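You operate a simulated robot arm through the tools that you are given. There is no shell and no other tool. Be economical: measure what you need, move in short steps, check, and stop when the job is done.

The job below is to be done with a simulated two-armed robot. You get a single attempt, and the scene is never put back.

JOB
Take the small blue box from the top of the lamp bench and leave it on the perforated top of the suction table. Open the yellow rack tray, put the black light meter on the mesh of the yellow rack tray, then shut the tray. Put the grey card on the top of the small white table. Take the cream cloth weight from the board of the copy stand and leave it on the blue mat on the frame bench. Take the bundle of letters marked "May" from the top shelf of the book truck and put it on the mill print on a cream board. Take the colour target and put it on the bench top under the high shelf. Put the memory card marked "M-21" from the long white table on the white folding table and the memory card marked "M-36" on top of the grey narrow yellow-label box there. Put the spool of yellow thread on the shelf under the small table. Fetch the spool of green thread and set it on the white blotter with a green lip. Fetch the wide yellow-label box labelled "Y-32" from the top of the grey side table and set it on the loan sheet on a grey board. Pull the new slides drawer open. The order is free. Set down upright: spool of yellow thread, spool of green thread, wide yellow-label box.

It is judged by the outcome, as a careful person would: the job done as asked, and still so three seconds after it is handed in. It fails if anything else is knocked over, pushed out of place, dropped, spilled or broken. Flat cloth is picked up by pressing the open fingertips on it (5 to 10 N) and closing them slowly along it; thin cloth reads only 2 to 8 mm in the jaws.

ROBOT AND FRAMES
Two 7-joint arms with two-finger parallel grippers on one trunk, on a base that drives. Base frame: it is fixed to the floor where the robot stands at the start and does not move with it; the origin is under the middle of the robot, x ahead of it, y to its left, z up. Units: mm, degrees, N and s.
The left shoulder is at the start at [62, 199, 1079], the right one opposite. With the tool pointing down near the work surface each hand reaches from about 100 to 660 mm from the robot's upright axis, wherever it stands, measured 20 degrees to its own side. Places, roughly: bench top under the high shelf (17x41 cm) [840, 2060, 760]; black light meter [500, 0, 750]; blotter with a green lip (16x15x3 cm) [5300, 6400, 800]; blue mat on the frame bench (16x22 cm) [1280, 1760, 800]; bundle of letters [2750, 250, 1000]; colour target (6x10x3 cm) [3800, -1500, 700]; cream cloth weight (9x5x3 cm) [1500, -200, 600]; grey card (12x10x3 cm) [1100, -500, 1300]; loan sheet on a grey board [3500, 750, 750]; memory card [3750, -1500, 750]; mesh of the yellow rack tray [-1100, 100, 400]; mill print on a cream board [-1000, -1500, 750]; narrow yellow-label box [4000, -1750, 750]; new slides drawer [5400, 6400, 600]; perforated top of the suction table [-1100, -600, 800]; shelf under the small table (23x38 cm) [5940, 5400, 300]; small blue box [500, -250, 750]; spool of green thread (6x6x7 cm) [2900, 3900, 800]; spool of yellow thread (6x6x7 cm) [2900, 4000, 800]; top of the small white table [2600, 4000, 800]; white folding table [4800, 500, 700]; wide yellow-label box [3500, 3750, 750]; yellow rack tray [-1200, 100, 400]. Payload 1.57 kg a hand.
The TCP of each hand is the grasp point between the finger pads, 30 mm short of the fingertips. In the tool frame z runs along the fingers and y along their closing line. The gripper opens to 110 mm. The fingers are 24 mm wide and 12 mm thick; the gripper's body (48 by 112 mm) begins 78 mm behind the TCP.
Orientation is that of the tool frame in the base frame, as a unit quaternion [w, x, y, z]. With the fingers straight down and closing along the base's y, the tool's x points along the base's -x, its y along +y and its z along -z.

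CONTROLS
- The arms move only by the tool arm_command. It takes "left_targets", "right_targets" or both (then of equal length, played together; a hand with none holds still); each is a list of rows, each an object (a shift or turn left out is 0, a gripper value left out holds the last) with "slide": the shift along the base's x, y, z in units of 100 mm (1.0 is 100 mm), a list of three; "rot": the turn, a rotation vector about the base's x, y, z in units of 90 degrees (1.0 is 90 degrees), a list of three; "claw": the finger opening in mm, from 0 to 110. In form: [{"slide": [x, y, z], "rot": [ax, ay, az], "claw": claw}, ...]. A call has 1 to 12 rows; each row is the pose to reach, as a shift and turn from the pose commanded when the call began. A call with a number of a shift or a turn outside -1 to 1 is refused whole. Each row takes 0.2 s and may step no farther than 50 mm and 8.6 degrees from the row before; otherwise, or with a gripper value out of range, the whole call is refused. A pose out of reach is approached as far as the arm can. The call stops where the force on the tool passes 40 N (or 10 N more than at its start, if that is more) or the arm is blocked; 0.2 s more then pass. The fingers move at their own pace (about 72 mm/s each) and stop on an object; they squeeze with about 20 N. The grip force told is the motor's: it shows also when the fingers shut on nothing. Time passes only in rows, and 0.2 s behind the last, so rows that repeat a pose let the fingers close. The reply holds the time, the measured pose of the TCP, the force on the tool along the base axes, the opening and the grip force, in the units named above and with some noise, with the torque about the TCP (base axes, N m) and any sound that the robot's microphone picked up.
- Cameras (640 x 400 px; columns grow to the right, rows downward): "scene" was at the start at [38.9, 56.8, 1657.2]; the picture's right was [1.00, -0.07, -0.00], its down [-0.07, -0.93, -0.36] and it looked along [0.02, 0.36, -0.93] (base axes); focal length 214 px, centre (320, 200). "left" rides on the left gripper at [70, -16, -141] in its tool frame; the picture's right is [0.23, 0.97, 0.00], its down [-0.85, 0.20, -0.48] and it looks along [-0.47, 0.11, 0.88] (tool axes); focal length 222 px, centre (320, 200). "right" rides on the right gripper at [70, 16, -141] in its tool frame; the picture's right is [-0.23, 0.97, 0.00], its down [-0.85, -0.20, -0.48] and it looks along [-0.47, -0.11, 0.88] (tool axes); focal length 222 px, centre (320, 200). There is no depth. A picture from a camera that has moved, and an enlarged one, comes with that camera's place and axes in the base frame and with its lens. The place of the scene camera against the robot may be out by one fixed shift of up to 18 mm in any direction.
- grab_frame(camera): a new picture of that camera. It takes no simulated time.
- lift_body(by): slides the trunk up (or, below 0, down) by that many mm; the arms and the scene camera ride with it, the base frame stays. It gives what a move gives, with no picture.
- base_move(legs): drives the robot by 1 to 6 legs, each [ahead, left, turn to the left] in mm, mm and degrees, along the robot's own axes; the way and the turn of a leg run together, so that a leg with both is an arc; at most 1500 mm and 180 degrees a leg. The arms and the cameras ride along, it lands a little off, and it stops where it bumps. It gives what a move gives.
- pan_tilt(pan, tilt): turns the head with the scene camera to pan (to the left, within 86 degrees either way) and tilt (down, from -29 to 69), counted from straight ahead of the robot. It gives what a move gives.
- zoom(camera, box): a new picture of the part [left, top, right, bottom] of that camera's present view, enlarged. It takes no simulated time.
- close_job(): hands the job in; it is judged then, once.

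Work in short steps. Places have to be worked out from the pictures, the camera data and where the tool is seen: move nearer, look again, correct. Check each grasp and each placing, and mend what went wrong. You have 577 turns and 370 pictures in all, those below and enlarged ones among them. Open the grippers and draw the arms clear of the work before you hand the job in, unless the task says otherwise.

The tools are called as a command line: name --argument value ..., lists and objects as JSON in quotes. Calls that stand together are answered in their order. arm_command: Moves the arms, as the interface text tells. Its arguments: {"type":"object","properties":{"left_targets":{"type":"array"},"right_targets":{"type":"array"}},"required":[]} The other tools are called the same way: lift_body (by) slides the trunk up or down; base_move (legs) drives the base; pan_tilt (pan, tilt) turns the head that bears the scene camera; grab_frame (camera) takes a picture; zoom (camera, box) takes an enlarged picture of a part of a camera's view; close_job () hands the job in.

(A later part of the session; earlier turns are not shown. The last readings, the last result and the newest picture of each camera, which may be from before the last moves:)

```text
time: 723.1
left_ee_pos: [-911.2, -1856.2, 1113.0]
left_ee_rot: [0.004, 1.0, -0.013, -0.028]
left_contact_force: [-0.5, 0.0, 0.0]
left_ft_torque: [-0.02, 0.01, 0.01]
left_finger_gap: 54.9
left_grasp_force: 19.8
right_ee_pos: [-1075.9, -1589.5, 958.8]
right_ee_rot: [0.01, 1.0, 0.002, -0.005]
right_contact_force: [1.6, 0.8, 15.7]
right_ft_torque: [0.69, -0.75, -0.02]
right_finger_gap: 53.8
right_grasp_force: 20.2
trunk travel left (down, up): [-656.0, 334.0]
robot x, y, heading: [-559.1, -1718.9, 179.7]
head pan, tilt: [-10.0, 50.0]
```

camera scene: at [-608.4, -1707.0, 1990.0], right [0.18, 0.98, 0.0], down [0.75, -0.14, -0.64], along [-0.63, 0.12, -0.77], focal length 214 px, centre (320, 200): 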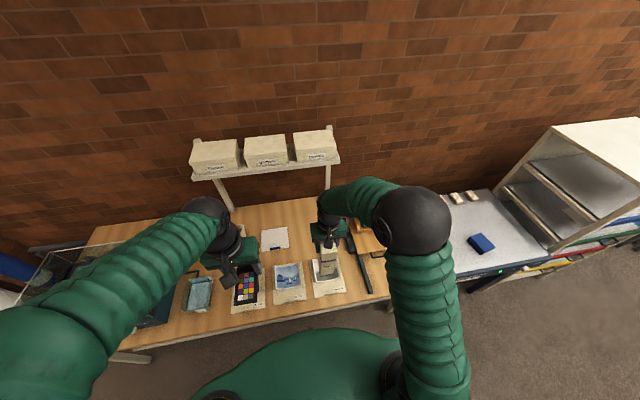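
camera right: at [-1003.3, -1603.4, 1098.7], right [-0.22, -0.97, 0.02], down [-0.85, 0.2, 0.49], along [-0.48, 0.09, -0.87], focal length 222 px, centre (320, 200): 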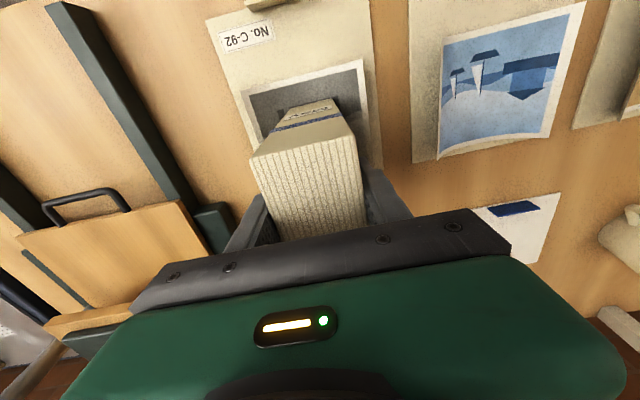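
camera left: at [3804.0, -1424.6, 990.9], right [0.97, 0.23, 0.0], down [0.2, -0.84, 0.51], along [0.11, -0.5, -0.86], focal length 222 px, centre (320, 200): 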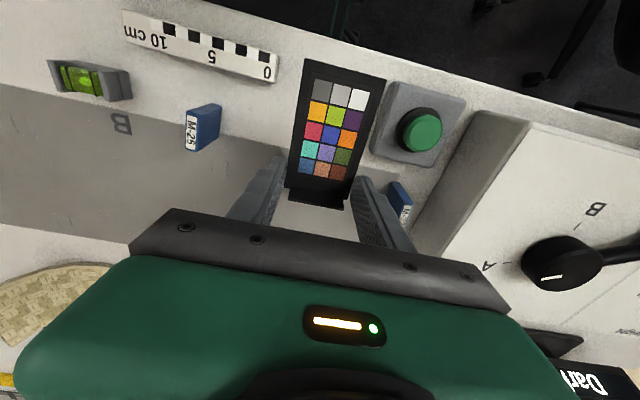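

A corner touches first due to a ~1° tilt. Correct the tilt, touch again, and release.

arm_command --right_targets '[{"slide": [0, 0, 0.06]}, {"slide": [0, 0, 0.06], "rot": [0.0127, -0.0064, 0]}, {"slide": [0, 0, 0.04], "rot": [0.0127, -0.0064, 0]}, {"slide": [0, 0, 0.02], "rot": [0.0127, -0.0064, 0]}, {"slide": [0, 0, 0.0], "rot": [0.0127, -0.0064, 0]}]'

```text
time: 724.3
left_ee_pos: [-910.4, -1855.4, 1113.3]
left_ee_rot: [0.005, 1.0, -0.014, -0.028]
left_contact_force: [-1.2, 0.1, -0.7]
left_ft_torque: [-0.03, 0.0, 0.01]
left_finger_gap: 54.6
left_grasp_force: 20.0
right_ee_pos: [-1076.3, -1589.6, 958.0]
right_ee_rot: [0.0, 1.0, 0.002, -0.001]
right_contact_force: [4.6, 2.5, 16.8]
right_ft_torque: [0.31, 0.57, -0.14]
right_finger_gap: 53.4
right_grasp_force: 20.1
trunk travel left (down, up): [-656.0, 334.0]
robot x, y, heading: [-559.1, -1721.1, 179.1]
head pan, tilt: [-10.0, 50.0]
```

Level contact. Ease 2 mm, open slowly, and rise.

arm_command --right_targets '[{"slide": [0, 0, 0.02]}, {"slide": [0, 0, 0.02], "claw": 58}, {"slide": [0, 0, 0.02], "claw": 66}, {"slide": [0, 0, 0.02], "claw": 80}, {"slide": [0, 0, 0.02], "claw": 90}, {"slide": [0, 0, 0.3]}, {"slide": [0, 0, 0.7]}, {"slide": [0, 0, 1]}]'

zoom --camera "scene" --box '[270, 190, 410, 300]'

```text
time: 726.1
left_ee_pos: [-912.7, -1854.6, 1113.0]
left_ee_rot: [0.004, 0.999, -0.014, -0.029]
left_contact_force: [0.3, 0.4, 0.0]
left_ft_torque: [0.02, 0.02, 0.01]
left_finger_gap: 54.7
left_grasp_force: 19.9
right_ee_pos: [-1076.6, -1588.5, 1057.1]
right_ee_rot: [0.001, 1.0, 0.002, 0.001]
right_contact_force: [0.6, 0.1, 0.8]
right_ft_torque: [0.03, 0.02, -0.01]
right_finger_gap: 90.1
right_grasp_force: 0.1
trunk travel left (down, up): [-656.0, 334.0]
robot x, y, heading: [-560.5, -1720.6, 179.1]
head pan, tilt: [-10.0, 50.0]
```

```text
3.64 times, centred on (340, 245) of scene
camera zoom: at [-665.3, -1707.2, 1660.1], right [0.19, 0.98, 0.0], down [0.75, -0.14, -0.64], along [-0.63, 0.12, -0.77], focal length 780 px, centre (247, 36)
```

zoom: 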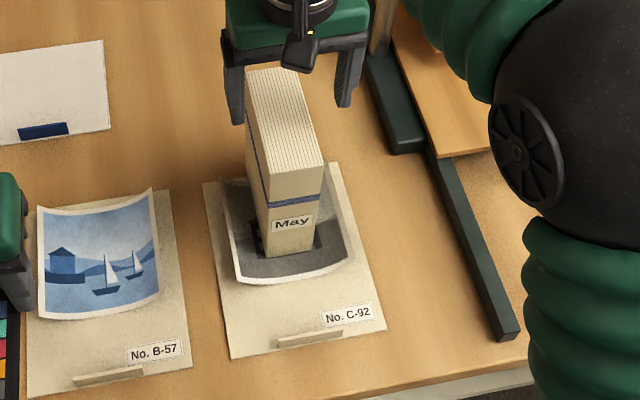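

May stands on the mill print. Raise, tuck the right hand, back into the aisle, turn to face east in the wide part.

lift_body --by 330

base_move --legs '[[-320, 0, 0], [0, -1320, 0], [0, 0, 90], [0, 0, 90]]'

arm_command --right_targets '[{"slide": [-0.4, 0, 0]}, {"slide": [-0.8, 0, 0]}, {"slide": [-1, 0, 0]}]'

base_move --legs '[[50, 0, 0], [0, 1500, 0], [0, 800, 0]]'

pan_tilt --pan 15 --tilt 45

grab_frame --camera "scene"

```text
time: 729.4
left_ee_pos: [-912.6, -1855.5, 1443.1]
left_ee_rot: [0.004, 1.0, -0.013, -0.028]
left_contact_force: [0.0, -0.6, 0.3]
left_ft_torque: [-0.02, 0.03, -0.01]
left_finger_gap: 54.6
left_grasp_force: 20.3
right_ee_pos: [-1078.0, -1587.4, 1387.9]
right_ee_rot: [0.0, 1.0, 0.003, 0.001]
right_contact_force: [-0.1, -0.1, 0.2]
right_ft_torque: [0.01, 0.0, 0.0]
right_finger_gap: 89.9
right_grasp_force: 0.1
trunk travel left (down, up): [-986.0, 4.0]
robot x, y, heading: [-561.4, -1716.9, 178.8]
head pan, tilt: [-10.0, 50.0]
```

```text
time: 745.4
left_ee_pos: [149.3, -264.2, 1442.6]
left_ee_rot: [0.028, 0.033, 0.999, 0.004]
left_contact_force: [-1.0, -0.1, -0.9]
left_ft_torque: [0.0, 0.04, -0.02]
left_finger_gap: 54.9
left_grasp_force: 20.0
right_ee_pos: [304.3, -538.5, 1387.6]
right_ee_rot: [-0.002, 0.017, 1.0, 0.0]
right_contact_force: [0.2, -0.2, 0.4]
right_ft_torque: [0.01, 0.0, -0.04]
right_finger_gap: 90.1
right_grasp_force: 0.1
trunk travel left (down, up): [-986.0, 4.0]
robot x, y, heading: [-205.7, -383.6, -3.0]
head pan, tilt: [-10.0, 50.0]
```

```text
time: 746.2
left_ee_pos: [146.9, -264.3, 1443.0]
left_ee_rot: [0.03, 0.033, 0.999, 0.003]
left_contact_force: [0.5, -0.2, -0.1]
left_ft_torque: [0.0, -0.02, 0.0]
left_finger_gap: 54.9
left_grasp_force: 19.8
right_ee_pos: [201.3, -537.8, 1389.1]
right_ee_rot: [-0.001, 0.016, 1.0, 0.0]
right_contact_force: [0.5, 0.0, -0.3]
right_ft_torque: [0.01, 0.0, -0.02]
right_finger_gap: 90.1
right_grasp_force: 0.0
trunk travel left (down, up): [-986.0, 4.0]
robot x, y, heading: [-207.9, -389.8, -3.0]
head pan, tilt: [-10.0, 50.0]
```

```text
time: 758.0
left_ee_pos: [328.7, 2007.1, 1443.8]
left_ee_rot: [0.029, 0.037, 0.999, 0.006]
left_contact_force: [-0.4, 0.7, 0.4]
left_ft_torque: [0.01, -0.01, -0.03]
left_finger_gap: 54.9
left_grasp_force: 20.0
right_ee_pos: [379.2, 1732.4, 1387.5]
right_ee_rot: [-0.001, 0.022, 1.0, 0.003]
right_contact_force: [-1.0, 0.4, -0.3]
right_ft_torque: [0.0, 0.0, -0.01]
right_finger_gap: 89.6
right_grasp_force: 0.1
trunk travel left (down, up): [-986.0, 4.0]
robot x, y, heading: [-32.2, 1895.5, -3.3]
head pan, tilt: [-10.0, 50.0]
```

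```text
time: 758.9
left_ee_pos: [327.7, 2010.9, 1442.6]
left_ee_rot: [0.029, 0.037, 0.999, 0.004]
left_contact_force: [-0.5, 0.8, -0.5]
left_ft_torque: [0.01, -0.01, 0.01]
left_finger_gap: 54.8
left_grasp_force: 20.7
right_ee_pos: [379.8, 1735.9, 1389.4]
right_ee_rot: [0.001, 0.022, 1.0, 0.001]
right_contact_force: [0.0, -0.8, -0.1]
right_ft_torque: [0.01, -0.01, -0.01]
right_finger_gap: 89.8
right_grasp_force: 0.1
trunk travel left (down, up): [-986.0, 4.0]
robot x, y, heading: [-30.8, 1895.6, -3.5]
head pan, tilt: [15.0, 45.0]
```

```text
156 pictures are left
camera scene: at [85.0, 1905.8, 1997.1], right [0.2, -0.98, 0.0], down [-0.69, -0.14, -0.71], along [0.69, 0.14, -0.71], focal length 214 px, centre (320, 200)
```

scene: 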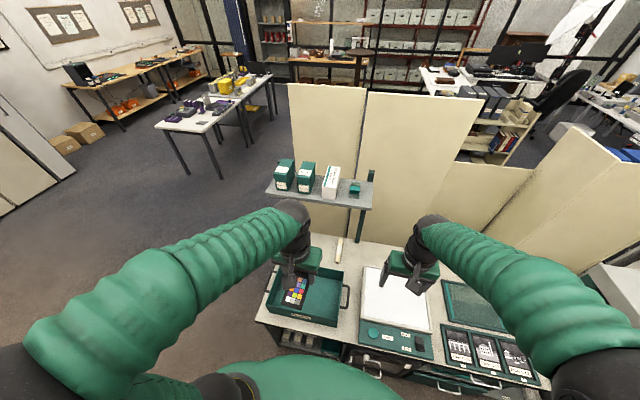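

I'll work from (≈105, 2000) to avoid the protruding drawers: straighten heading, step left and forward.

base_move --legs '[[0, 0, 3.4], [0, 105, 0], [125, 0, 0]]'

lift_body --by -350

grab_frame --camera "left"

grab_frame --camera "scene"

```text
time: 762.0
left_ee_pos: [414.7, 2137.9, 1444.4]
left_ee_rot: [0.034, 0.016, 0.999, 0.001]
left_contact_force: [-1.0, 1.4, 0.9]
left_ft_torque: [-0.09, -0.09, 0.02]
left_finger_gap: 54.9
left_grasp_force: 19.9
right_ee_pos: [479.4, 1866.4, 1393.1]
right_ee_rot: [0.005, 0.0, 1.0, -0.003]
right_contact_force: [-0.5, 2.2, -0.2]
right_ft_torque: [-0.16, -0.06, 0.02]
right_finger_gap: 89.9
right_grasp_force: 0.1
trunk travel left (down, up): [-986.0, 4.0]
robot x, y, heading: [77.0, 1996.3, -1.1]
head pan, tilt: [15.0, 45.0]
stopped in leg 3: the robot was blocked; the commanded pose is now the measured one
```

```text
time: 765.4
left_ee_pos: [423.7, 2102.9, 1094.8]
left_ee_rot: [0.031, 0.019, 0.999, 0.01]
left_contact_force: [-0.2, 0.3, -0.5]
left_ft_torque: [-0.02, -0.03, 0.04]
left_finger_gap: 54.7
left_grasp_force: 20.0
right_ee_pos: [488.7, 1831.7, 1038.3]
right_ee_rot: [0.001, 0.002, 1.0, 0.009]
right_contact_force: [0.6, 0.8, 0.5]
right_ft_torque: [-0.02, -0.01, -0.01]
right_finger_gap: 90.1
right_grasp_force: 0.0
trunk travel left (down, up): [-636.0, 354.0]
robot x, y, heading: [79.2, 1992.9, -0.9]
head pan, tilt: [15.0, 45.0]
```

```text
155 pictures are left
camera left: at [344.5, 2086.9, 1232.3], right [-0.19, 0.98, 0.01], down [0.83, 0.16, 0.53], along [0.52, 0.11, -0.85], focal length 222 px, centre (320, 200)
```

left: 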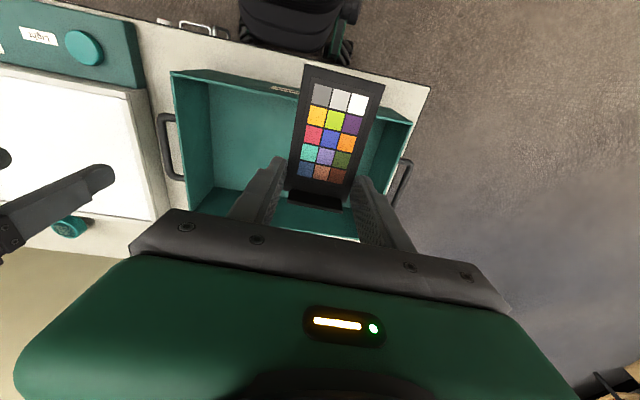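

```text
154 pictures are left
camera scene: at [188.9, 2017.7, 1647.5], right [0.24, -0.97, 0.0], down [-0.69, -0.17, -0.71], along [0.69, 0.17, -0.71], focal length 214 px, centre (320, 200)
```

scene: 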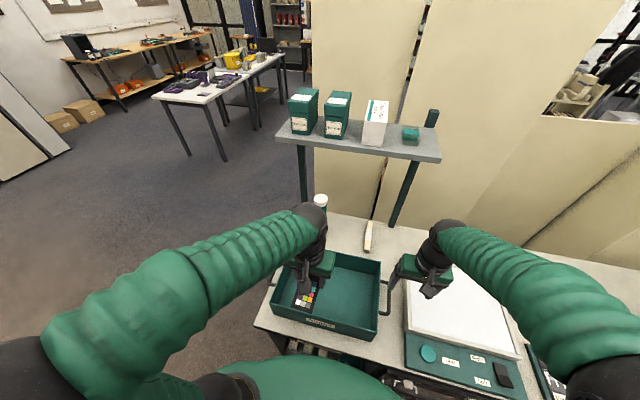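

Blocked again at x≈77, probably by drawer handles to the south. Shift 45 left and try forward.

base_move --legs '[[-30, 0, 1], [0, 50, 0], [75, 0, 0]]'

pan_tilt --pan -30 --tilt 69

grab_frame --camera "scene"

```text
time: 767.4
left_ee_pos: [452.8, 2152.7, 1095.3]
left_ee_rot: [0.027, 0.008, 0.999, 0.017]
left_contact_force: [1.4, -1.7, 0.2]
left_ft_torque: [0.14, 0.08, 0.0]
left_finger_gap: 54.8
left_grasp_force: 19.7
right_ee_pos: [523.9, 1883.8, 1034.2]
right_ee_rot: [-0.002, -0.008, 1.0, 0.013]
right_contact_force: [1.3, -0.1, -1.0]
right_ft_torque: [0.07, 0.07, -0.01]
right_finger_gap: 89.6
right_grasp_force: 0.0
trunk travel left (down, up): [-636.0, 354.0]
robot x, y, heading: [97.5, 2053.0, 0.5]
head pan, tilt: [15.0, 45.0]
```

```text
time: 768.5
left_ee_pos: [445.0, 2159.3, 1095.5]
left_ee_rot: [0.03, 0.008, 0.999, 0.014]
left_contact_force: [0.2, 0.4, -0.3]
left_ft_torque: [-0.02, 0.01, -0.02]
left_finger_gap: 54.8
left_grasp_force: 19.9
right_ee_pos: [516.5, 1890.4, 1034.9]
right_ee_rot: [0.0, -0.009, 1.0, 0.01]
right_contact_force: [0.3, -0.3, 0.5]
right_ft_torque: [-0.03, -0.02, 0.04]
right_finger_gap: 89.9
right_grasp_force: 0.1
trunk travel left (down, up): [-636.0, 354.0]
robot x, y, heading: [98.2, 2046.1, -0.1]
head pan, tilt: [-30.0, 68.8]
```

```text
153 pictures are left
camera scene: at [179.0, 2028.4, 1620.2], right [-0.49, -0.87, 0.0], down [-0.81, 0.46, -0.36], along [0.31, -0.18, -0.93], focal length 214 px, centre (320, 200)
```

scene: 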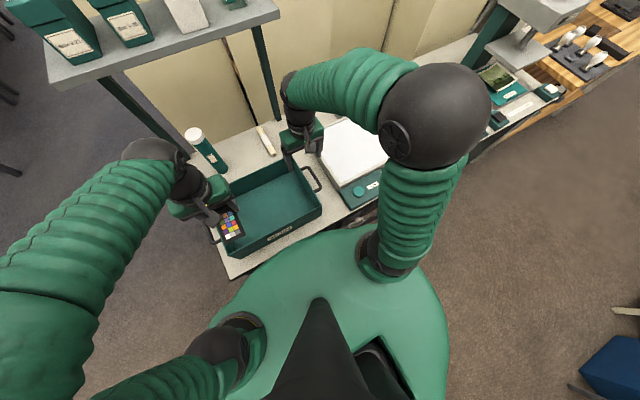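

x≈98 is fine now. Try 25 more, then extend the left arm eastward over the bin while moving the right hand aside.

base_move --legs '[[25, 0, 0]]'

arm_command --left_targets '[{"slide": [0.35, -0.15, 0]}, {"slide": [0.7, -0.3, 0]}, {"slide": [1.0, -0.4, 0]}]' --right_targets '[{"slide": [-0.2, -0.35, 0.2]}, {"slide": [-0.4, -0.7, 0.4]}, {"slide": [-0.6, -1.0, 0.5]}]'

arm_command --left_targets '[{"slide": [0.35, -0.15, -0.1], "rot": [0, -0.08, 0]}, {"slide": [0.7, -0.3, -0.2], "rot": [0, -0.16, 0]}, {"slide": [0.9, -0.5, -0.4], "rot": [0, -0.24, 0]}, {"slide": [1.0, -0.7, -0.6], "rot": [0, -0.31, 0]}]'

grab_frame --camera "left"

```text
time: 769.3
left_ee_pos: [447.6, 2160.1, 1095.0]
left_ee_rot: [0.03, 0.01, 0.999, 0.014]
left_contact_force: [0.0, 0.7, -0.7]
left_ft_torque: [-0.07, -0.07, 0.0]
left_finger_gap: 55.2
left_grasp_force: 19.9
right_ee_pos: [516.5, 1890.2, 1035.9]
right_ee_rot: [0.001, -0.006, 1.0, 0.011]
right_contact_force: [-0.6, -0.5, 0.1]
right_ft_torque: [-0.03, 0.06, -0.04]
right_finger_gap: 90.1
right_grasp_force: 0.1
trunk travel left (down, up): [-636.0, 354.0]
robot x, y, heading: [104.4, 2047.3, 0.2]
head pan, tilt: [-30.0, 68.8]
```

```text
time: 770.1
left_ee_pos: [549.3, 2117.4, 1091.2]
left_ee_rot: [0.028, 0.011, 0.999, 0.016]
left_contact_force: [0.3, -0.8, -0.4]
left_ft_torque: [0.02, -0.01, 0.0]
left_finger_gap: 54.9
left_grasp_force: 19.8
right_ee_pos: [456.5, 1788.7, 1081.9]
right_ee_rot: [-0.001, -0.007, 1.0, 0.012]
right_contact_force: [-0.5, 0.0, 0.7]
right_ft_torque: [0.04, 0.01, -0.01]
right_finger_gap: 90.1
right_grasp_force: 0.2
trunk travel left (down, up): [-636.0, 354.0]
robot x, y, heading: [95.1, 2049.1, -0.0]
head pan, tilt: [-30.0, 68.8]
```

```text
time: 771.1
left_ee_pos: [654.9, 2060.2, 1042.6]
left_ee_rot: [0.277, -0.008, 0.961, 0.015]
left_contact_force: [0.0, -0.2, -0.2]
left_ft_torque: [0.0, 0.02, -0.03]
left_finger_gap: 54.9
left_grasp_force: 20.3
right_ee_pos: [455.2, 1789.3, 1083.8]
right_ee_rot: [0.001, -0.006, 1.0, 0.011]
right_contact_force: [0.3, -0.1, 0.1]
right_ft_torque: [0.04, 0.02, -0.02]
right_finger_gap: 89.8
right_grasp_force: 0.0
trunk travel left (down, up): [-636.0, 354.0]
robot x, y, heading: [96.4, 2049.6, -0.0]
head pan, tilt: [-30.0, 68.8]
```

```text
152 pictures are left
camera left: at [520.3, 2038.5, 1124.7], right [-0.22, 0.97, -0.1], down [0.46, 0.19, 0.87], along [0.86, 0.14, -0.49], focal length 222 px, centre (320, 200)
```

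left: 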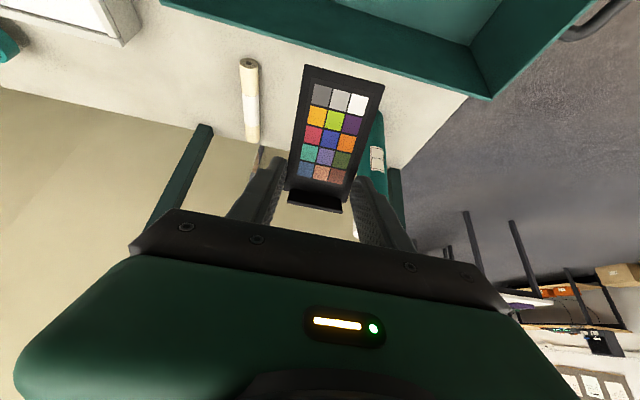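

Roll lies at y≈1940, bottle at (785,2170); free lane centred y≈2052. Extend further and lower.

arm_command --left_targets '[{"slide": [0.3, -0.03, -0.3]}, {"slide": [0.6, -0.05, -0.6]}, {"slide": [0.9, -0.08, -0.9]}, {"slide": [1.0, -0.08, -1.0]}]'

grab_frame --camera "left"

```text
time: 771.7
left_ee_pos: [725.6, 2041.8, 1079.3]
left_ee_rot: [0.338, -0.021, 0.94, -0.026]
left_contact_force: [0.8, -0.6, 0.0]
left_ft_torque: [0.0, -0.04, -0.01]
left_finger_gap: 54.8
left_grasp_force: 19.9
right_ee_pos: [455.9, 1787.8, 1077.5]
right_ee_rot: [-0.002, -0.006, 1.0, 0.012]
right_contact_force: [0.2, 0.3, -1.1]
right_ft_torque: [0.03, 0.03, 0.02]
right_finger_gap: 90.1
right_grasp_force: 0.1
trunk travel left (down, up): [-636.0, 354.0]
robot x, y, heading: [98.6, 2055.3, 0.2]
head pan, tilt: [-30.0, 68.8]
stopped in row 2 (left hand): the arm was blocked; the commanded pose is now the measured one
```

```text
151 pictures are left
camera left: at [579.9, 2027.4, 1144.3], right [-0.2, 0.96, -0.21], down [0.35, 0.26, 0.9], along [0.92, 0.1, -0.39], focal length 222 px, centre (320, 200)
```

left: 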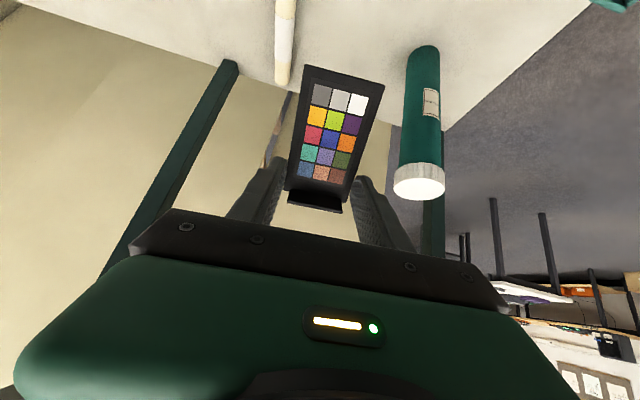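

The crossing+pitch pose jams. New plan: unwind, set the target down from the north with the left hand, then use the right hand (clear side) to carry it under the shelf.

arm_command --left_targets '[{"slide": [-0.2, 0, 0.1], "rot": [0.006, 0.073, -0.005]}, {"slide": [-0.4, 0, 0.2], "rot": [0.011, 0.146, -0.009]}, {"slide": [-0.6, 0, 0.2], "rot": [0.017, 0.219, -0.014]}, {"slide": [-0.75, 0, 0.2], "rot": [0.023, 0.292, -0.018]}, {"slide": [-0.9, 0, 0.2], "rot": [0.028, 0.365, -0.023]}, {"slide": [-1.0, 0, 0.2], "rot": [0.034, 0.438, -0.027]}]'

arm_command --left_targets '[{"slide": [-0.35, 0.1, 0]}, {"slide": [-0.7, 0.2, 0]}, {"slide": [-1.0, 0.4, 0]}]'

arm_command --left_targets '[{"slide": [-0.35, 0, 0]}, {"slide": [-0.7, 0, 0]}, {"slide": [-1.0, 0, 0]}]'

grab_frame --camera "scene"

```text
time: 773.1
left_ee_pos: [622.2, 2041.4, 1098.7]
left_ee_rot: [0.0, 0.002, 1.0, -0.001]
left_contact_force: [0.0, 0.3, -0.2]
left_ft_torque: [0.01, 0.02, 0.02]
left_finger_gap: 55.0
left_grasp_force: 19.9
right_ee_pos: [455.2, 1787.8, 1080.0]
right_ee_rot: [-0.001, -0.006, 1.0, 0.012]
right_contact_force: [0.6, 0.4, 0.2]
right_ft_torque: [0.04, 0.02, -0.05]
right_finger_gap: 90.1
right_grasp_force: 0.0
trunk travel left (down, up): [-636.0, 354.0]
robot x, y, heading: [96.0, 2052.3, 0.3]
head pan, tilt: [-30.0, 68.8]
```

```text
time: 773.9
left_ee_pos: [518.5, 2082.4, 1098.9]
left_ee_rot: [0.002, 0.002, 1.0, -0.002]
left_contact_force: [0.0, 0.0, -0.3]
left_ft_torque: [-0.02, -0.03, -0.03]
left_finger_gap: 54.5
left_grasp_force: 19.9
right_ee_pos: [454.4, 1789.0, 1081.5]
right_ee_rot: [0.0, -0.006, 1.0, 0.011]
right_contact_force: [0.1, 0.2, 0.7]
right_ft_torque: [0.04, -0.05, 0.03]
right_finger_gap: 89.9
right_grasp_force: 0.0
trunk travel left (down, up): [-636.0, 354.0]
robot x, y, heading: [99.6, 2052.5, 0.1]
head pan, tilt: [-30.0, 68.8]
```

```text
time: 774.7
left_ee_pos: [418.0, 2079.9, 1100.8]
left_ee_rot: [0.002, 0.001, 1.0, -0.001]
left_contact_force: [-0.3, -0.2, -0.1]
left_ft_torque: [0.02, 0.01, 0.0]
left_finger_gap: 55.0
left_grasp_force: 19.7
right_ee_pos: [453.4, 1790.1, 1082.4]
right_ee_rot: [-0.001, -0.006, 1.0, 0.012]
right_contact_force: [-0.1, 0.0, -0.1]
right_ft_torque: [0.02, -0.03, 0.02]
right_finger_gap: 90.1
right_grasp_force: 0.1
trunk travel left (down, up): [-636.0, 354.0]
robot x, y, heading: [99.2, 2051.5, 0.0]
head pan, tilt: [-30.0, 68.8]
```

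```text
150 pictures are left
camera scene: at [176.5, 2024.8, 1619.9], right [-0.5, -0.87, 0.0], down [-0.81, 0.46, -0.36], along [0.31, -0.18, -0.93], focal length 214 px, centre (320, 200)
```

scene: 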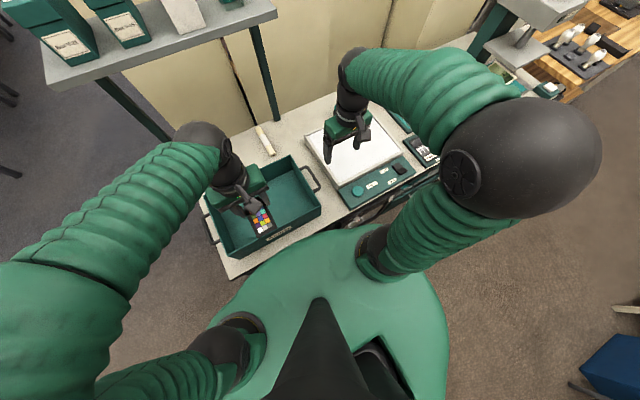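

Go around to the north end: back off, sidestep north, forward, and face south.

lift_body --by 150

base_move --legs '[[-200, 0, 0], [0, 800, 0], [640, 0, 0], [0, 0, -90]]'

pan_tilt --pan 0 --tilt 45

grab_frame --camera "scene"

```text
time: 776.5
left_ee_pos: [418.1, 2079.2, 1250.0]
left_ee_rot: [0.002, 0.002, 1.0, -0.001]
left_contact_force: [0.1, -0.4, 0.7]
left_ft_torque: [0.0, -0.02, 0.0]
left_finger_gap: 55.0
left_grasp_force: 19.6
right_ee_pos: [454.0, 1789.5, 1231.2]
right_ee_rot: [0.0, -0.007, 1.0, 0.012]
right_contact_force: [-0.5, 0.4, -0.4]
right_ft_torque: [-0.01, 0.01, 0.01]
right_finger_gap: 90.1
right_grasp_force: 0.0
trunk travel left (down, up): [-786.0, 204.0]
robot x, y, heading: [92.7, 2045.1, 0.1]
head pan, tilt: [-30.0, 68.8]
```

```text
time: 789.1
left_ee_pos: [573.8, 2542.0, 1247.6]
left_ee_rot: [0.001, 0.71, 0.705, -0.001]
left_contact_force: [-0.4, 0.3, -1.4]
left_ft_torque: [0.0, 0.01, -0.03]
left_finger_gap: 54.9
left_grasp_force: 19.7
right_ee_pos: [283.0, 2507.6, 1228.1]
right_ee_rot: [0.008, 0.705, 0.71, 0.01]
right_contact_force: [0.5, 0.2, 0.0]
right_ft_torque: [0.01, -0.02, -0.02]
right_finger_gap: 90.2
right_grasp_force: 0.0
trunk travel left (down, up): [-786.0, 204.0]
robot x, y, heading: [545.0, 2863.9, -90.2]
head pan, tilt: [-30.0, 68.8]
```

```text
time: 790.1
left_ee_pos: [574.4, 2542.9, 1249.0]
left_ee_rot: [0.002, 0.709, 0.705, -0.002]
left_contact_force: [0.4, 0.6, 0.5]
left_ft_torque: [0.01, -0.02, 0.01]
left_finger_gap: 54.8
left_grasp_force: 19.8
right_ee_pos: [281.4, 2508.3, 1228.6]
right_ee_rot: [0.008, 0.704, 0.71, 0.01]
right_contact_force: [1.0, -0.6, 0.7]
right_ft_torque: [0.01, 0.01, -0.03]
right_finger_gap: 90.2
right_grasp_force: 0.0
trunk travel left (down, up): [-786.0, 204.0]
robot x, y, heading: [548.6, 2868.3, -90.4]
head pan, tilt: [0.0, 45.0]
```

```text
149 pictures are left
camera scene: at [548.4, 2751.2, 1797.1], right [-1.0, 0.0, 0.0], down [0.0, 0.71, -0.71], along [0.0, -0.71, -0.71], focal length 214 px, centre (320, 200)
```

scene: 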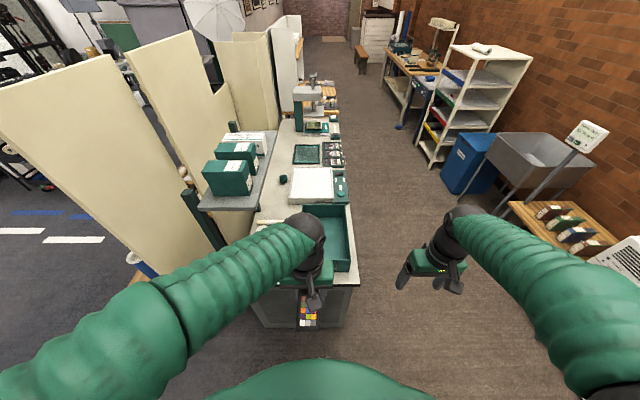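

Set the target down east of the bin near (700,2225). Drive forward 200 and extend left.

base_move --legs '[[200, 0, 0]]'

arm_command --left_targets '[{"slide": [0.3, -0.25, -0.2]}, {"slide": [0.55, -0.5, -0.4]}, {"slide": [0.8, -0.75, -0.6]}, {"slide": [1.0, -0.9, -0.7]}]'

lift_body --by -200

grab_frame --camera "left"

```text
time: 791.7
left_ee_pos: [574.0, 2345.0, 1250.8]
left_ee_rot: [0.003, 0.709, 0.705, -0.002]
left_contact_force: [0.0, -0.7, -0.1]
left_ft_torque: [-0.04, -0.01, 0.0]
left_finger_gap: 55.0
left_grasp_force: 19.7
right_ee_pos: [282.9, 2310.9, 1229.3]
right_ee_rot: [0.01, 0.703, 0.711, 0.008]
right_contact_force: [0.5, -0.5, -0.1]
right_ft_torque: [-0.03, 0.03, 0.04]
right_finger_gap: 89.8
right_grasp_force: 0.1
trunk travel left (down, up): [-786.0, 204.0]
robot x, y, heading: [545.6, 2662.7, -90.1]
head pan, tilt: [0.0, 45.0]
```

```text
time: 792.7
left_ee_pos: [676.8, 2248.9, 1177.9]
left_ee_rot: [-0.001, 0.709, 0.705, -0.001]
left_contact_force: [0.8, -0.2, -0.5]
left_ft_torque: [-0.02, 0.0, -0.02]
left_finger_gap: 54.6
left_grasp_force: 19.7
right_ee_pos: [283.8, 2304.6, 1228.7]
right_ee_rot: [0.008, 0.703, 0.711, 0.011]
right_contact_force: [-0.3, -0.2, -0.3]
right_ft_torque: [0.01, -0.03, 0.0]
right_finger_gap: 90.1
right_grasp_force: 0.1
trunk travel left (down, up): [-786.0, 204.0]
robot x, y, heading: [544.6, 2664.8, -90.1]
head pan, tilt: [0.0, 45.0]
```

```text
time: 794.8
left_ee_pos: [674.5, 2250.5, 979.1]
left_ee_rot: [0.0, 0.709, 0.705, -0.001]
left_contact_force: [0.0, 0.0, -0.7]
left_ft_torque: [-0.02, 0.04, 0.01]
left_finger_gap: 54.8
left_grasp_force: 19.7
right_ee_pos: [283.2, 2305.5, 1029.9]
right_ee_rot: [0.007, 0.703, 0.711, 0.009]
right_contact_force: [-0.4, 0.0, -0.1]
right_ft_torque: [0.01, 0.03, -0.01]
right_finger_gap: 90.1
right_grasp_force: 0.1
trunk travel left (down, up): [-586.0, 404.0]
robot x, y, heading: [548.0, 2666.2, -89.8]
head pan, tilt: [0.0, 45.0]
```

```text
148 pictures are left
camera left: at [658.8, 2321.9, 1120.1], right [0.98, 0.22, 0.0], down [0.19, -0.85, 0.48], along [0.1, -0.47, -0.88], focal length 222 px, centre (320, 200)
```

left: 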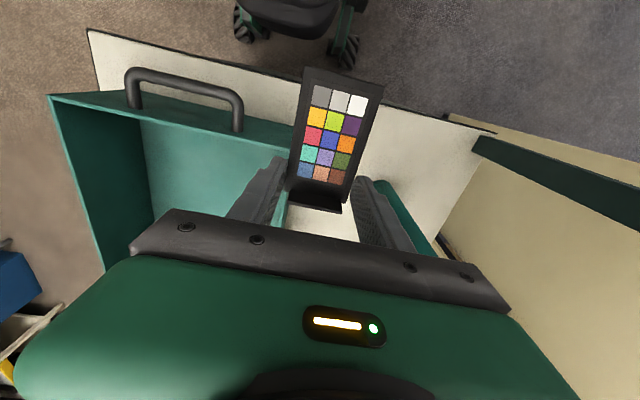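

Move 45 south and 25 east, then lower onto the bench.

arm_command --left_targets '[{"slide": [0.1, -0.2, -0.35]}, {"slide": [0.2, -0.4, -0.7]}, {"slide": [0.22, -0.42, -1.0]}]'

arm_command --left_targets '[{"slide": [0, 0, -0.3]}, {"slide": [0, 0, -0.45]}, {"slide": [0, 0, -0.52]}, {"slide": [0, 0, -0.58]}, {"slide": [0, 0, -0.64]}, {"slide": [0, 0, -0.7]}, {"slide": [0, 0, -0.76]}, {"slide": [0, 0, -0.82]}, {"slide": [0, 0, -0.88]}]'

```text
time: 795.6
left_ee_pos: [694.4, 2208.7, 876.8]
left_ee_rot: [0.001, 0.71, 0.705, -0.002]
left_contact_force: [0.2, -0.1, 0.0]
left_ft_torque: [-0.05, 0.04, 0.0]
left_finger_gap: 55.0
left_grasp_force: 19.5
right_ee_pos: [282.6, 2305.5, 1028.1]
right_ee_rot: [0.008, 0.703, 0.711, 0.009]
right_contact_force: [-0.3, -0.4, 0.3]
right_ft_torque: [-0.02, -0.01, -0.01]
right_finger_gap: 90.2
right_grasp_force: 0.0
trunk travel left (down, up): [-586.0, 404.0]
robot x, y, heading: [547.1, 2659.8, -90.0]
head pan, tilt: [0.0, 45.0]
```

```text
time: 797.5
left_ee_pos: [696.9, 2209.3, 801.5]
left_ee_rot: [0.005, 0.709, 0.705, -0.006]
left_contact_force: [4.8, 11.1, 32.5]
left_ft_torque: [-0.11, 1.98, -0.74]
left_finger_gap: 55.0
left_grasp_force: 19.8
right_ee_pos: [282.0, 2309.7, 1030.2]
right_ee_rot: [0.01, 0.703, 0.711, 0.008]
right_contact_force: [-1.0, -0.8, 0.3]
right_ft_torque: [0.01, -0.01, -0.01]
right_finger_gap: 90.0
right_grasp_force: 0.0
trunk travel left (down, up): [-586.0, 404.0]
robot x, y, heading: [545.4, 2665.8, -89.8]
head pan, tilt: [0.0, 45.0]
stopped in row 9 (left hand): the force on the tool passed its limit at 50 N (the readings are from after the stop); the commanded pose is now the measured one
```

Torque suggests the gripper body touched the bin rim on the west. Rise 10, shift 20 east, and lower again gently.

arm_command --left_targets '[{"slide": [0, 0, 0.15]}, {"slide": [0.2, 0, 0.15]}, {"slide": [0.2, 0, 0.08]}, {"slide": [0.2, 0, 0.04]}, {"slide": [0.2, 0, 0.0]}, {"slide": [0.2, 0, -0.04]}, {"slide": [0.2, 0, -0.08]}]'

grab_frame --camera "left"

```text
time: 799.1
left_ee_pos: [716.4, 2209.4, 792.3]
left_ee_rot: [0.004, 0.708, 0.706, -0.006]
left_contact_force: [-0.4, -0.3, -0.7]
left_ft_torque: [0.01, 0.0, -0.01]
left_finger_gap: 54.7
left_grasp_force: 20.0
right_ee_pos: [282.8, 2309.7, 1029.0]
right_ee_rot: [0.01, 0.703, 0.711, 0.009]
right_contact_force: [-0.1, 0.7, -0.9]
right_ft_torque: [0.02, 0.0, -0.01]
right_finger_gap: 89.8
right_grasp_force: 0.1
trunk travel left (down, up): [-586.0, 404.0]
robot x, y, heading: [547.1, 2665.7, -90.0]
head pan, tilt: [0.0, 45.0]
```

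```text
147 pictures are left
camera left: at [700.4, 2280.9, 932.3], right [0.97, 0.23, 0.0], down [0.2, -0.85, 0.49], along [0.11, -0.48, -0.87], focal length 222 px, centre (320, 200)
```

left: 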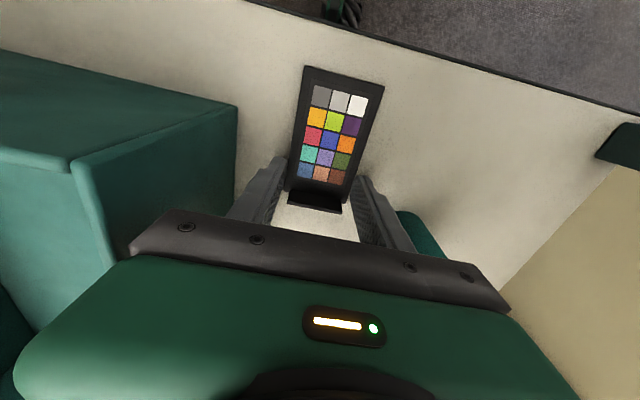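

Clear now (it was the bin rim). Continue lowering in small steps.

arm_command --left_targets '[{"slide": [0, 0, -0.05]}, {"slide": [0, 0, -0.1]}, {"slide": [0, 0, -0.15]}, {"slide": [0, 0, -0.2]}, {"slide": [0, 0, -0.25]}, {"slide": [0, 0, -0.3]}]'

```text
time: 799.5
left_ee_pos: [717.6, 2208.6, 790.7]
left_ee_rot: [0.005, 0.708, 0.707, -0.005]
left_contact_force: [0.7, 7.2, 20.4]
left_ft_torque: [0.18, -0.4, 0.08]
left_finger_gap: 54.9
left_grasp_force: 20.1
right_ee_pos: [281.3, 2308.1, 1029.8]
right_ee_rot: [0.01, 0.704, 0.71, 0.009]
right_contact_force: [-0.3, 0.1, -0.1]
right_ft_torque: [0.02, -0.01, 0.0]
right_finger_gap: 90.2
right_grasp_force: 0.1
trunk travel left (down, up): [-586.0, 404.0]
robot x, y, heading: [548.5, 2660.9, -90.0]
head pan, tilt: [0.0, 45.0]
stopped in row 2 (left hand): the force on the tool passed its limit at 53 N (the readings are from after the stop); the commanded pose is now the measured one
```

On the bench (z≈760). Release and rise.

arm_command --left_targets '[{"slide": [0, 0, 0.03]}, {"slide": [0, 0, 0.03], "claw": 64}, {"slide": [0, 0, 0.03], "claw": 70}, {"slide": [0, 0, 0.4]}, {"slide": [-0.1, 0, 0.8]}, {"slide": [-0.2, 0, 1]}]'

arm_command --left_targets '[{"slide": [-0.2, 0.25, 0.3]}, {"slide": [-0.4, 0.5, 0.6]}, {"slide": [-0.6, 0.75, 0.9]}, {"slide": [-0.8, 1, 1]}]'

grab_frame --camera "left"

grab_frame --camera "scene"

```text
time: 800.9
left_ee_pos: [697.8, 2204.2, 890.3]
left_ee_rot: [0.005, 0.707, 0.707, -0.007]
left_contact_force: [0.1, 0.5, 0.6]
left_ft_torque: [0.02, -0.03, 0.01]
left_finger_gap: 69.7
left_grasp_force: 0.0
right_ee_pos: [284.7, 2305.0, 1030.1]
right_ee_rot: [0.008, 0.702, 0.712, 0.01]
right_contact_force: [0.1, -0.1, 0.8]
right_ft_torque: [0.0, 0.0, -0.01]
right_finger_gap: 90.0
right_grasp_force: 0.0
trunk travel left (down, up): [-586.0, 404.0]
robot x, y, heading: [547.6, 2664.4, -89.9]
head pan, tilt: [0.0, 45.0]
```

```text
time: 801.9
left_ee_pos: [618.5, 2307.0, 988.2]
left_ee_rot: [0.005, 0.707, 0.707, -0.004]
left_contact_force: [-0.7, 1.1, -0.1]
left_ft_torque: [-0.01, 0.0, -0.01]
left_finger_gap: 70.0
left_grasp_force: 0.0
right_ee_pos: [281.7, 2306.6, 1030.0]
right_ee_rot: [0.009, 0.703, 0.711, 0.008]
right_contact_force: [-0.5, -0.2, -1.4]
right_ft_torque: [-0.02, 0.01, 0.01]
right_finger_gap: 90.2
right_grasp_force: 0.1
trunk travel left (down, up): [-586.0, 404.0]
robot x, y, heading: [548.4, 2663.2, -89.8]
head pan, tilt: [0.0, 45.0]
```

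```text
146 pictures are left
camera left: at [600.4, 2379.3, 1129.0], right [0.97, 0.23, 0.0], down [0.2, -0.85, 0.49], along [0.11, -0.48, -0.87], focal length 222 px, centre (320, 200)
```

left: 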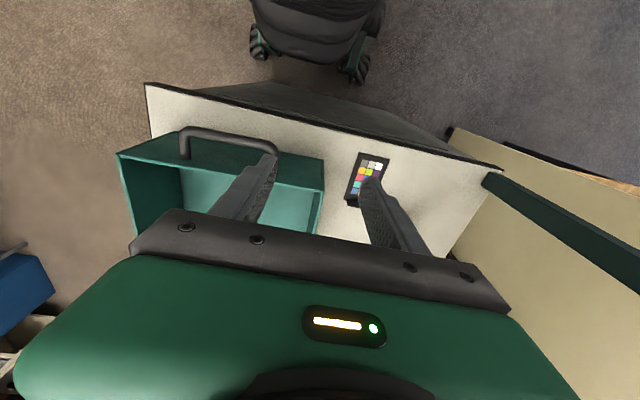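

```text
145 pictures are left
camera scene: at [548.2, 2550.5, 1597.2], right [-1.0, 0.0, 0.0], down [0.0, 0.71, -0.71], along [0.0, -0.71, -0.71], focal length 214 px, centre (320, 200)
```

scene: 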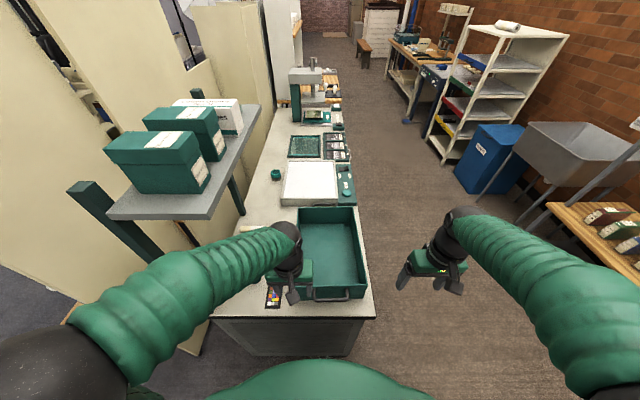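

Target rests on the bench at ≈(717,2236). Retract the left arm close to the body so it won't meet the panel, then shift the base east for the right hand.

arm_command --left_targets '[{"slide": [0.2, 0.3, 0.2]}, {"slide": [0.4, 0.6, 0.3]}, {"slide": [0.6, 0.9, 0.4]}]'

arm_command --left_targets '[{"slide": [0.25, 0.3, 0.1]}, {"slide": [0.5, 0.6, 0.2]}, {"slide": [0.75, 0.9, 0.3]}]'

arm_command --right_targets '[{"slide": [0.3, 0.0, 0], "claw": 74}, {"slide": [0.6, 0, 0], "claw": 74}, {"slide": [0.8, 0, 0], "rot": [0, 0, 0]}]'

base_move --legs '[[0, 290, 0]]'

grab_frame --camera "right"

grab_frame --camera "scene"

```text
time: 802.7
left_ee_pos: [669.9, 2387.2, 1023.1]
left_ee_rot: [0.004, 0.708, 0.706, -0.004]
left_contact_force: [0.6, -0.6, 0.0]
left_ft_torque: [-0.03, -0.04, -0.02]
left_finger_gap: 69.9
left_grasp_force: 0.1
left hand out of reach, approached as far as the arm can: row 3
right_ee_pos: [282.3, 2305.7, 1028.1]
right_ee_rot: [0.008, 0.703, 0.711, 0.009]
right_contact_force: [-0.2, -0.5, -0.9]
right_ft_torque: [0.0, -0.01, -0.03]
right_finger_gap: 90.0
right_grasp_force: 0.1
trunk travel left (down, up): [-586.0, 404.0]
robot x, y, heading: [547.9, 2663.4, -89.8]
head pan, tilt: [0.0, 45.0]
```

```text
time: 803.5
left_ee_pos: [729.3, 2398.2, 992.3]
left_ee_rot: [-0.001, 0.708, 0.706, -0.001]
left_contact_force: [1.0, 0.8, -0.2]
left_ft_torque: [0.0, 0.07, -0.02]
left_finger_gap: 69.8
left_grasp_force: 0.1
left hand out of reach, approached as far as the arm can: row 1, 2, 3
right_ee_pos: [282.0, 2305.9, 1029.3]
right_ee_rot: [0.007, 0.703, 0.711, 0.009]
right_contact_force: [-0.1, 0.3, 0.1]
right_ft_torque: [-0.01, 0.02, 0.03]
right_finger_gap: 89.9
right_grasp_force: 0.1
trunk travel left (down, up): [-586.0, 404.0]
robot x, y, heading: [547.3, 2670.1, -90.2]
head pan, tilt: [0.0, 45.0]
```

```text
time: 804.3
left_ee_pos: [730.0, 2397.1, 991.5]
left_ee_rot: [-0.001, 0.708, 0.706, 0.0]
left_contact_force: [-0.1, 0.7, 0.2]
left_ft_torque: [-0.02, 0.03, 0.01]
left_finger_gap: 70.1
left_grasp_force: 0.0
right_ee_pos: [364.3, 2303.7, 1029.0]
right_ee_rot: [0.008, 0.703, 0.711, 0.009]
right_contact_force: [0.1, -0.6, 0.6]
right_ft_torque: [0.01, 0.04, -0.01]
right_finger_gap: 74.0
right_grasp_force: 0.1
trunk travel left (down, up): [-586.0, 404.0]
robot x, y, heading: [544.3, 2663.5, -89.9]
head pan, tilt: [0.0, 45.0]
```

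```text
time: 806.3
left_ee_pos: [1009.1, 2396.8, 993.3]
left_ee_rot: [0.003, 0.707, 0.707, 0.003]
left_contact_force: [0.3, -1.0, 0.1]
left_ft_torque: [0.04, -0.07, 0.0]
left_finger_gap: 70.0
left_grasp_force: 0.0
right_ee_pos: [640.3, 2303.5, 1027.1]
right_ee_rot: [0.011, 0.703, 0.711, 0.013]
right_contact_force: [-1.2, -0.4, -0.3]
right_ft_torque: [0.0, -0.09, 0.02]
right_finger_gap: 73.7
right_grasp_force: 0.0
trunk travel left (down, up): [-586.0, 404.0]
robot x, y, heading: [834.1, 2661.7, -89.8]
head pan, tilt: [0.0, 45.0]
```

```text
144 pictures are left
camera right: at [653.4, 2373.2, 1168.8], right [0.98, -0.22, 0.03], down [-0.21, -0.86, 0.47], along [-0.07, -0.47, -0.88], focal length 222 px, centre (320, 200)
```

right: 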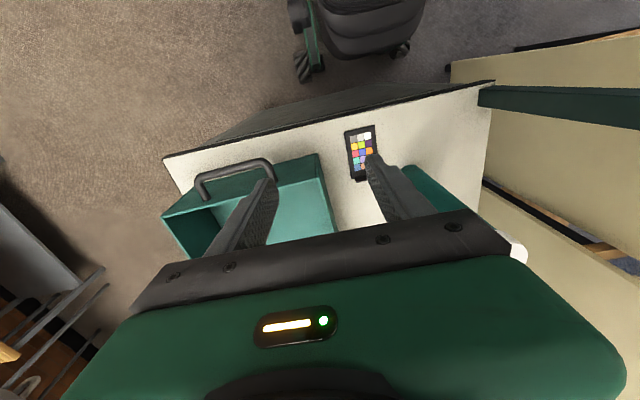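

```text
143 pictures are left
camera scene: at [821.6, 2549.3, 1597.0], right [-1.0, 0.0, -0.01], down [0.01, 0.71, -0.71], along [0.01, -0.71, -0.71], focal length 214 px, centre (320, 200)
```

scene: 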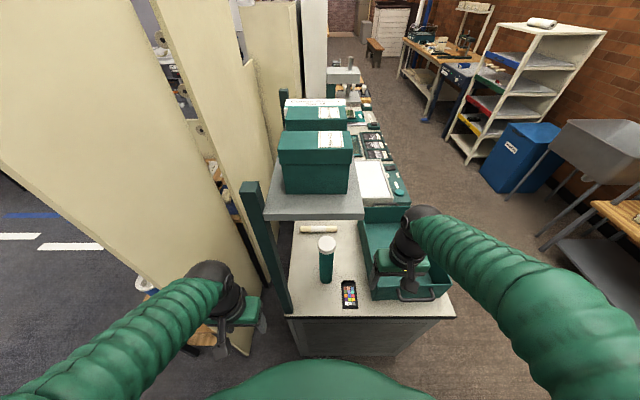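

Target at (720,2238). Bring the right hand over it, squared up.

arm_command --right_targets '[{"slide": [0.3, -0.2, -0.2], "rot": [-0.002, 0.022, -0.007]}, {"slide": [0.55, -0.4, -0.4], "rot": [-0.002, 0.022, -0.007]}, {"slide": [0.78, -0.6, -0.6], "rot": [-0.002, 0.022, -0.007]}, {"slide": [0.8, -0.63, -0.9], "rot": [-0.002, 0.022, -0.007]}]'

grab_frame --camera "right"

```text
time: 807.3
left_ee_pos: [1019.2, 2396.8, 992.2]
left_ee_rot: [-0.001, 0.707, 0.707, -0.002]
left_contact_force: [0.7, -0.3, -0.2]
left_ft_torque: [0.0, 0.03, 0.01]
left_finger_gap: 70.1
left_grasp_force: 0.0
right_ee_pos: [732.0, 2239.3, 938.4]
right_ee_rot: [-0.004, 0.707, 0.707, -0.005]
right_contact_force: [0.1, 0.2, 0.6]
right_ft_torque: [0.0, 0.02, 0.0]
right_finger_gap: 74.0
right_grasp_force: 0.1
trunk travel left (down, up): [-586.0, 404.0]
robot x, y, heading: [835.2, 2663.9, -89.8]
head pan, tilt: [0.0, 45.0]
```

```text
142 pictures are left
camera right: at [750.2, 2309.1, 1079.6], right [0.97, -0.23, -0.01], down [-0.19, -0.85, 0.48], along [-0.12, -0.47, -0.88], focal length 222 px, centre (320, 200)
```

right: 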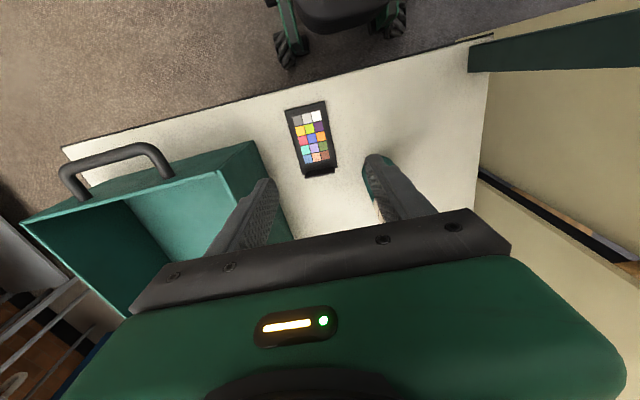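

Centre at (717,2241). Shift 14 west and lower to the bench, then grip.

arm_command --right_targets '[{"slide": [-0.1, 0, -0.35]}, {"slide": [-0.14, 0.01, -0.7]}, {"slide": [-0.14, 0.01, -1.0]}]'

arm_command --right_targets '[{"slide": [0, 0, -0.2]}, {"slide": [0, 0, -0.3]}, {"slide": [0, 0, -0.36]}, {"slide": [0, 0, -0.41]}, {"slide": [0, 0, -0.45]}]'

grab_frame --camera "right"

```text
time: 808.1
left_ee_pos: [1017.9, 2396.8, 992.0]
left_ee_rot: [0.0, 0.708, 0.707, -0.001]
left_contact_force: [-0.5, -0.3, -0.1]
left_ft_torque: [-0.02, 0.03, 0.01]
left_finger_gap: 70.1
left_grasp_force: 0.1
right_ee_pos: [715.0, 2243.6, 839.7]
right_ee_rot: [-0.004, 0.707, 0.707, -0.005]
right_contact_force: [-0.5, -0.7, -0.5]
right_ft_torque: [0.0, 0.02, -0.01]
right_finger_gap: 73.9
right_grasp_force: 0.1
trunk travel left (down, up): [-586.0, 404.0]
robot x, y, heading: [834.2, 2663.0, -90.2]
head pan, tilt: [0.0, 45.0]
```

```text
time: 809.3
left_ee_pos: [1016.9, 2397.1, 992.5]
left_ee_rot: [-0.001, 0.708, 0.706, -0.001]
left_contact_force: [-0.1, -0.1, -0.3]
left_ft_torque: [0.0, 0.0, -0.01]
left_finger_gap: 70.0
left_grasp_force: 0.2
right_ee_pos: [717.0, 2242.4, 794.9]
right_ee_rot: [-0.003, 0.707, 0.707, -0.004]
right_contact_force: [-0.2, 0.2, -0.3]
right_ft_torque: [0.0, 0.02, -0.01]
right_finger_gap: 74.1
right_grasp_force: 0.1
trunk travel left (down, up): [-586.0, 404.0]
robot x, y, heading: [831.9, 2661.0, -89.9]
head pan, tilt: [0.0, 45.0]
```

```text
141 pictures are left
camera right: at [735.2, 2311.5, 934.8], right [0.97, -0.23, -0.01], down [-0.19, -0.85, 0.48], along [-0.12, -0.47, -0.88], focal length 222 px, centre (320, 200)
```

right: 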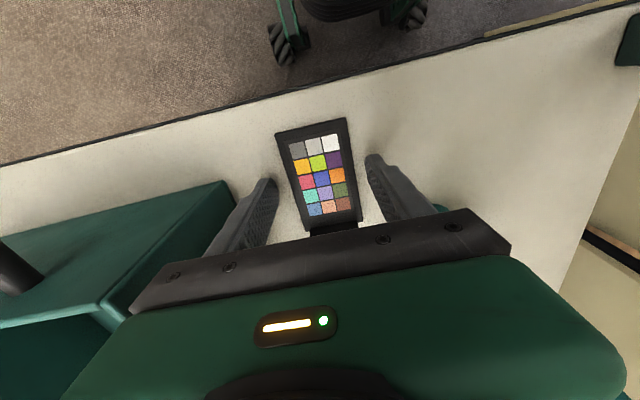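

Straddling the target. Lower 3 mm, close, lift.

arm_command --right_targets '[{"slide": [0, 0, -0.03]}, {"slide": [0, 0, -0.03], "claw": 60}, {"slide": [0, 0, -0.03], "claw": 45}, {"slide": [0, 0, -0.03], "claw": 40}, {"slide": [0, 0, -0.03], "claw": 40}, {"slide": [0, 0, 0.2]}, {"slide": [0, 0, 0.45]}]'

grab_frame --camera "right"

```text
time: 810.9
left_ee_pos: [1017.5, 2397.2, 992.7]
left_ee_rot: [0.0, 0.708, 0.706, -0.001]
left_contact_force: [-0.6, -0.2, 0.6]
left_ft_torque: [-0.01, 0.01, -0.01]
left_finger_gap: 70.2
left_grasp_force: 0.0
right_ee_pos: [714.9, 2240.5, 839.8]
right_ee_rot: [-0.003, 0.707, 0.707, -0.004]
right_contact_force: [0.2, -0.1, -0.9]
right_ft_torque: [0.02, -0.01, -0.01]
right_finger_gap: 55.1
right_grasp_force: 20.0
trunk travel left (down, up): [-586.0, 404.0]
robot x, y, heading: [831.8, 2662.1, -89.7]
head pan, tilt: [0.0, 45.0]
```

```text
140 pictures are left
camera right: at [734.5, 2309.2, 980.3], right [0.97, -0.23, -0.01], down [-0.19, -0.85, 0.48], along [-0.12, -0.47, -0.88], focal length 222 px, centre (320, 200)
```

right: 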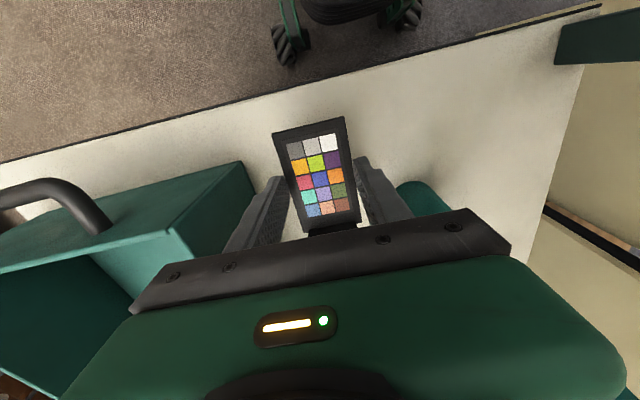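

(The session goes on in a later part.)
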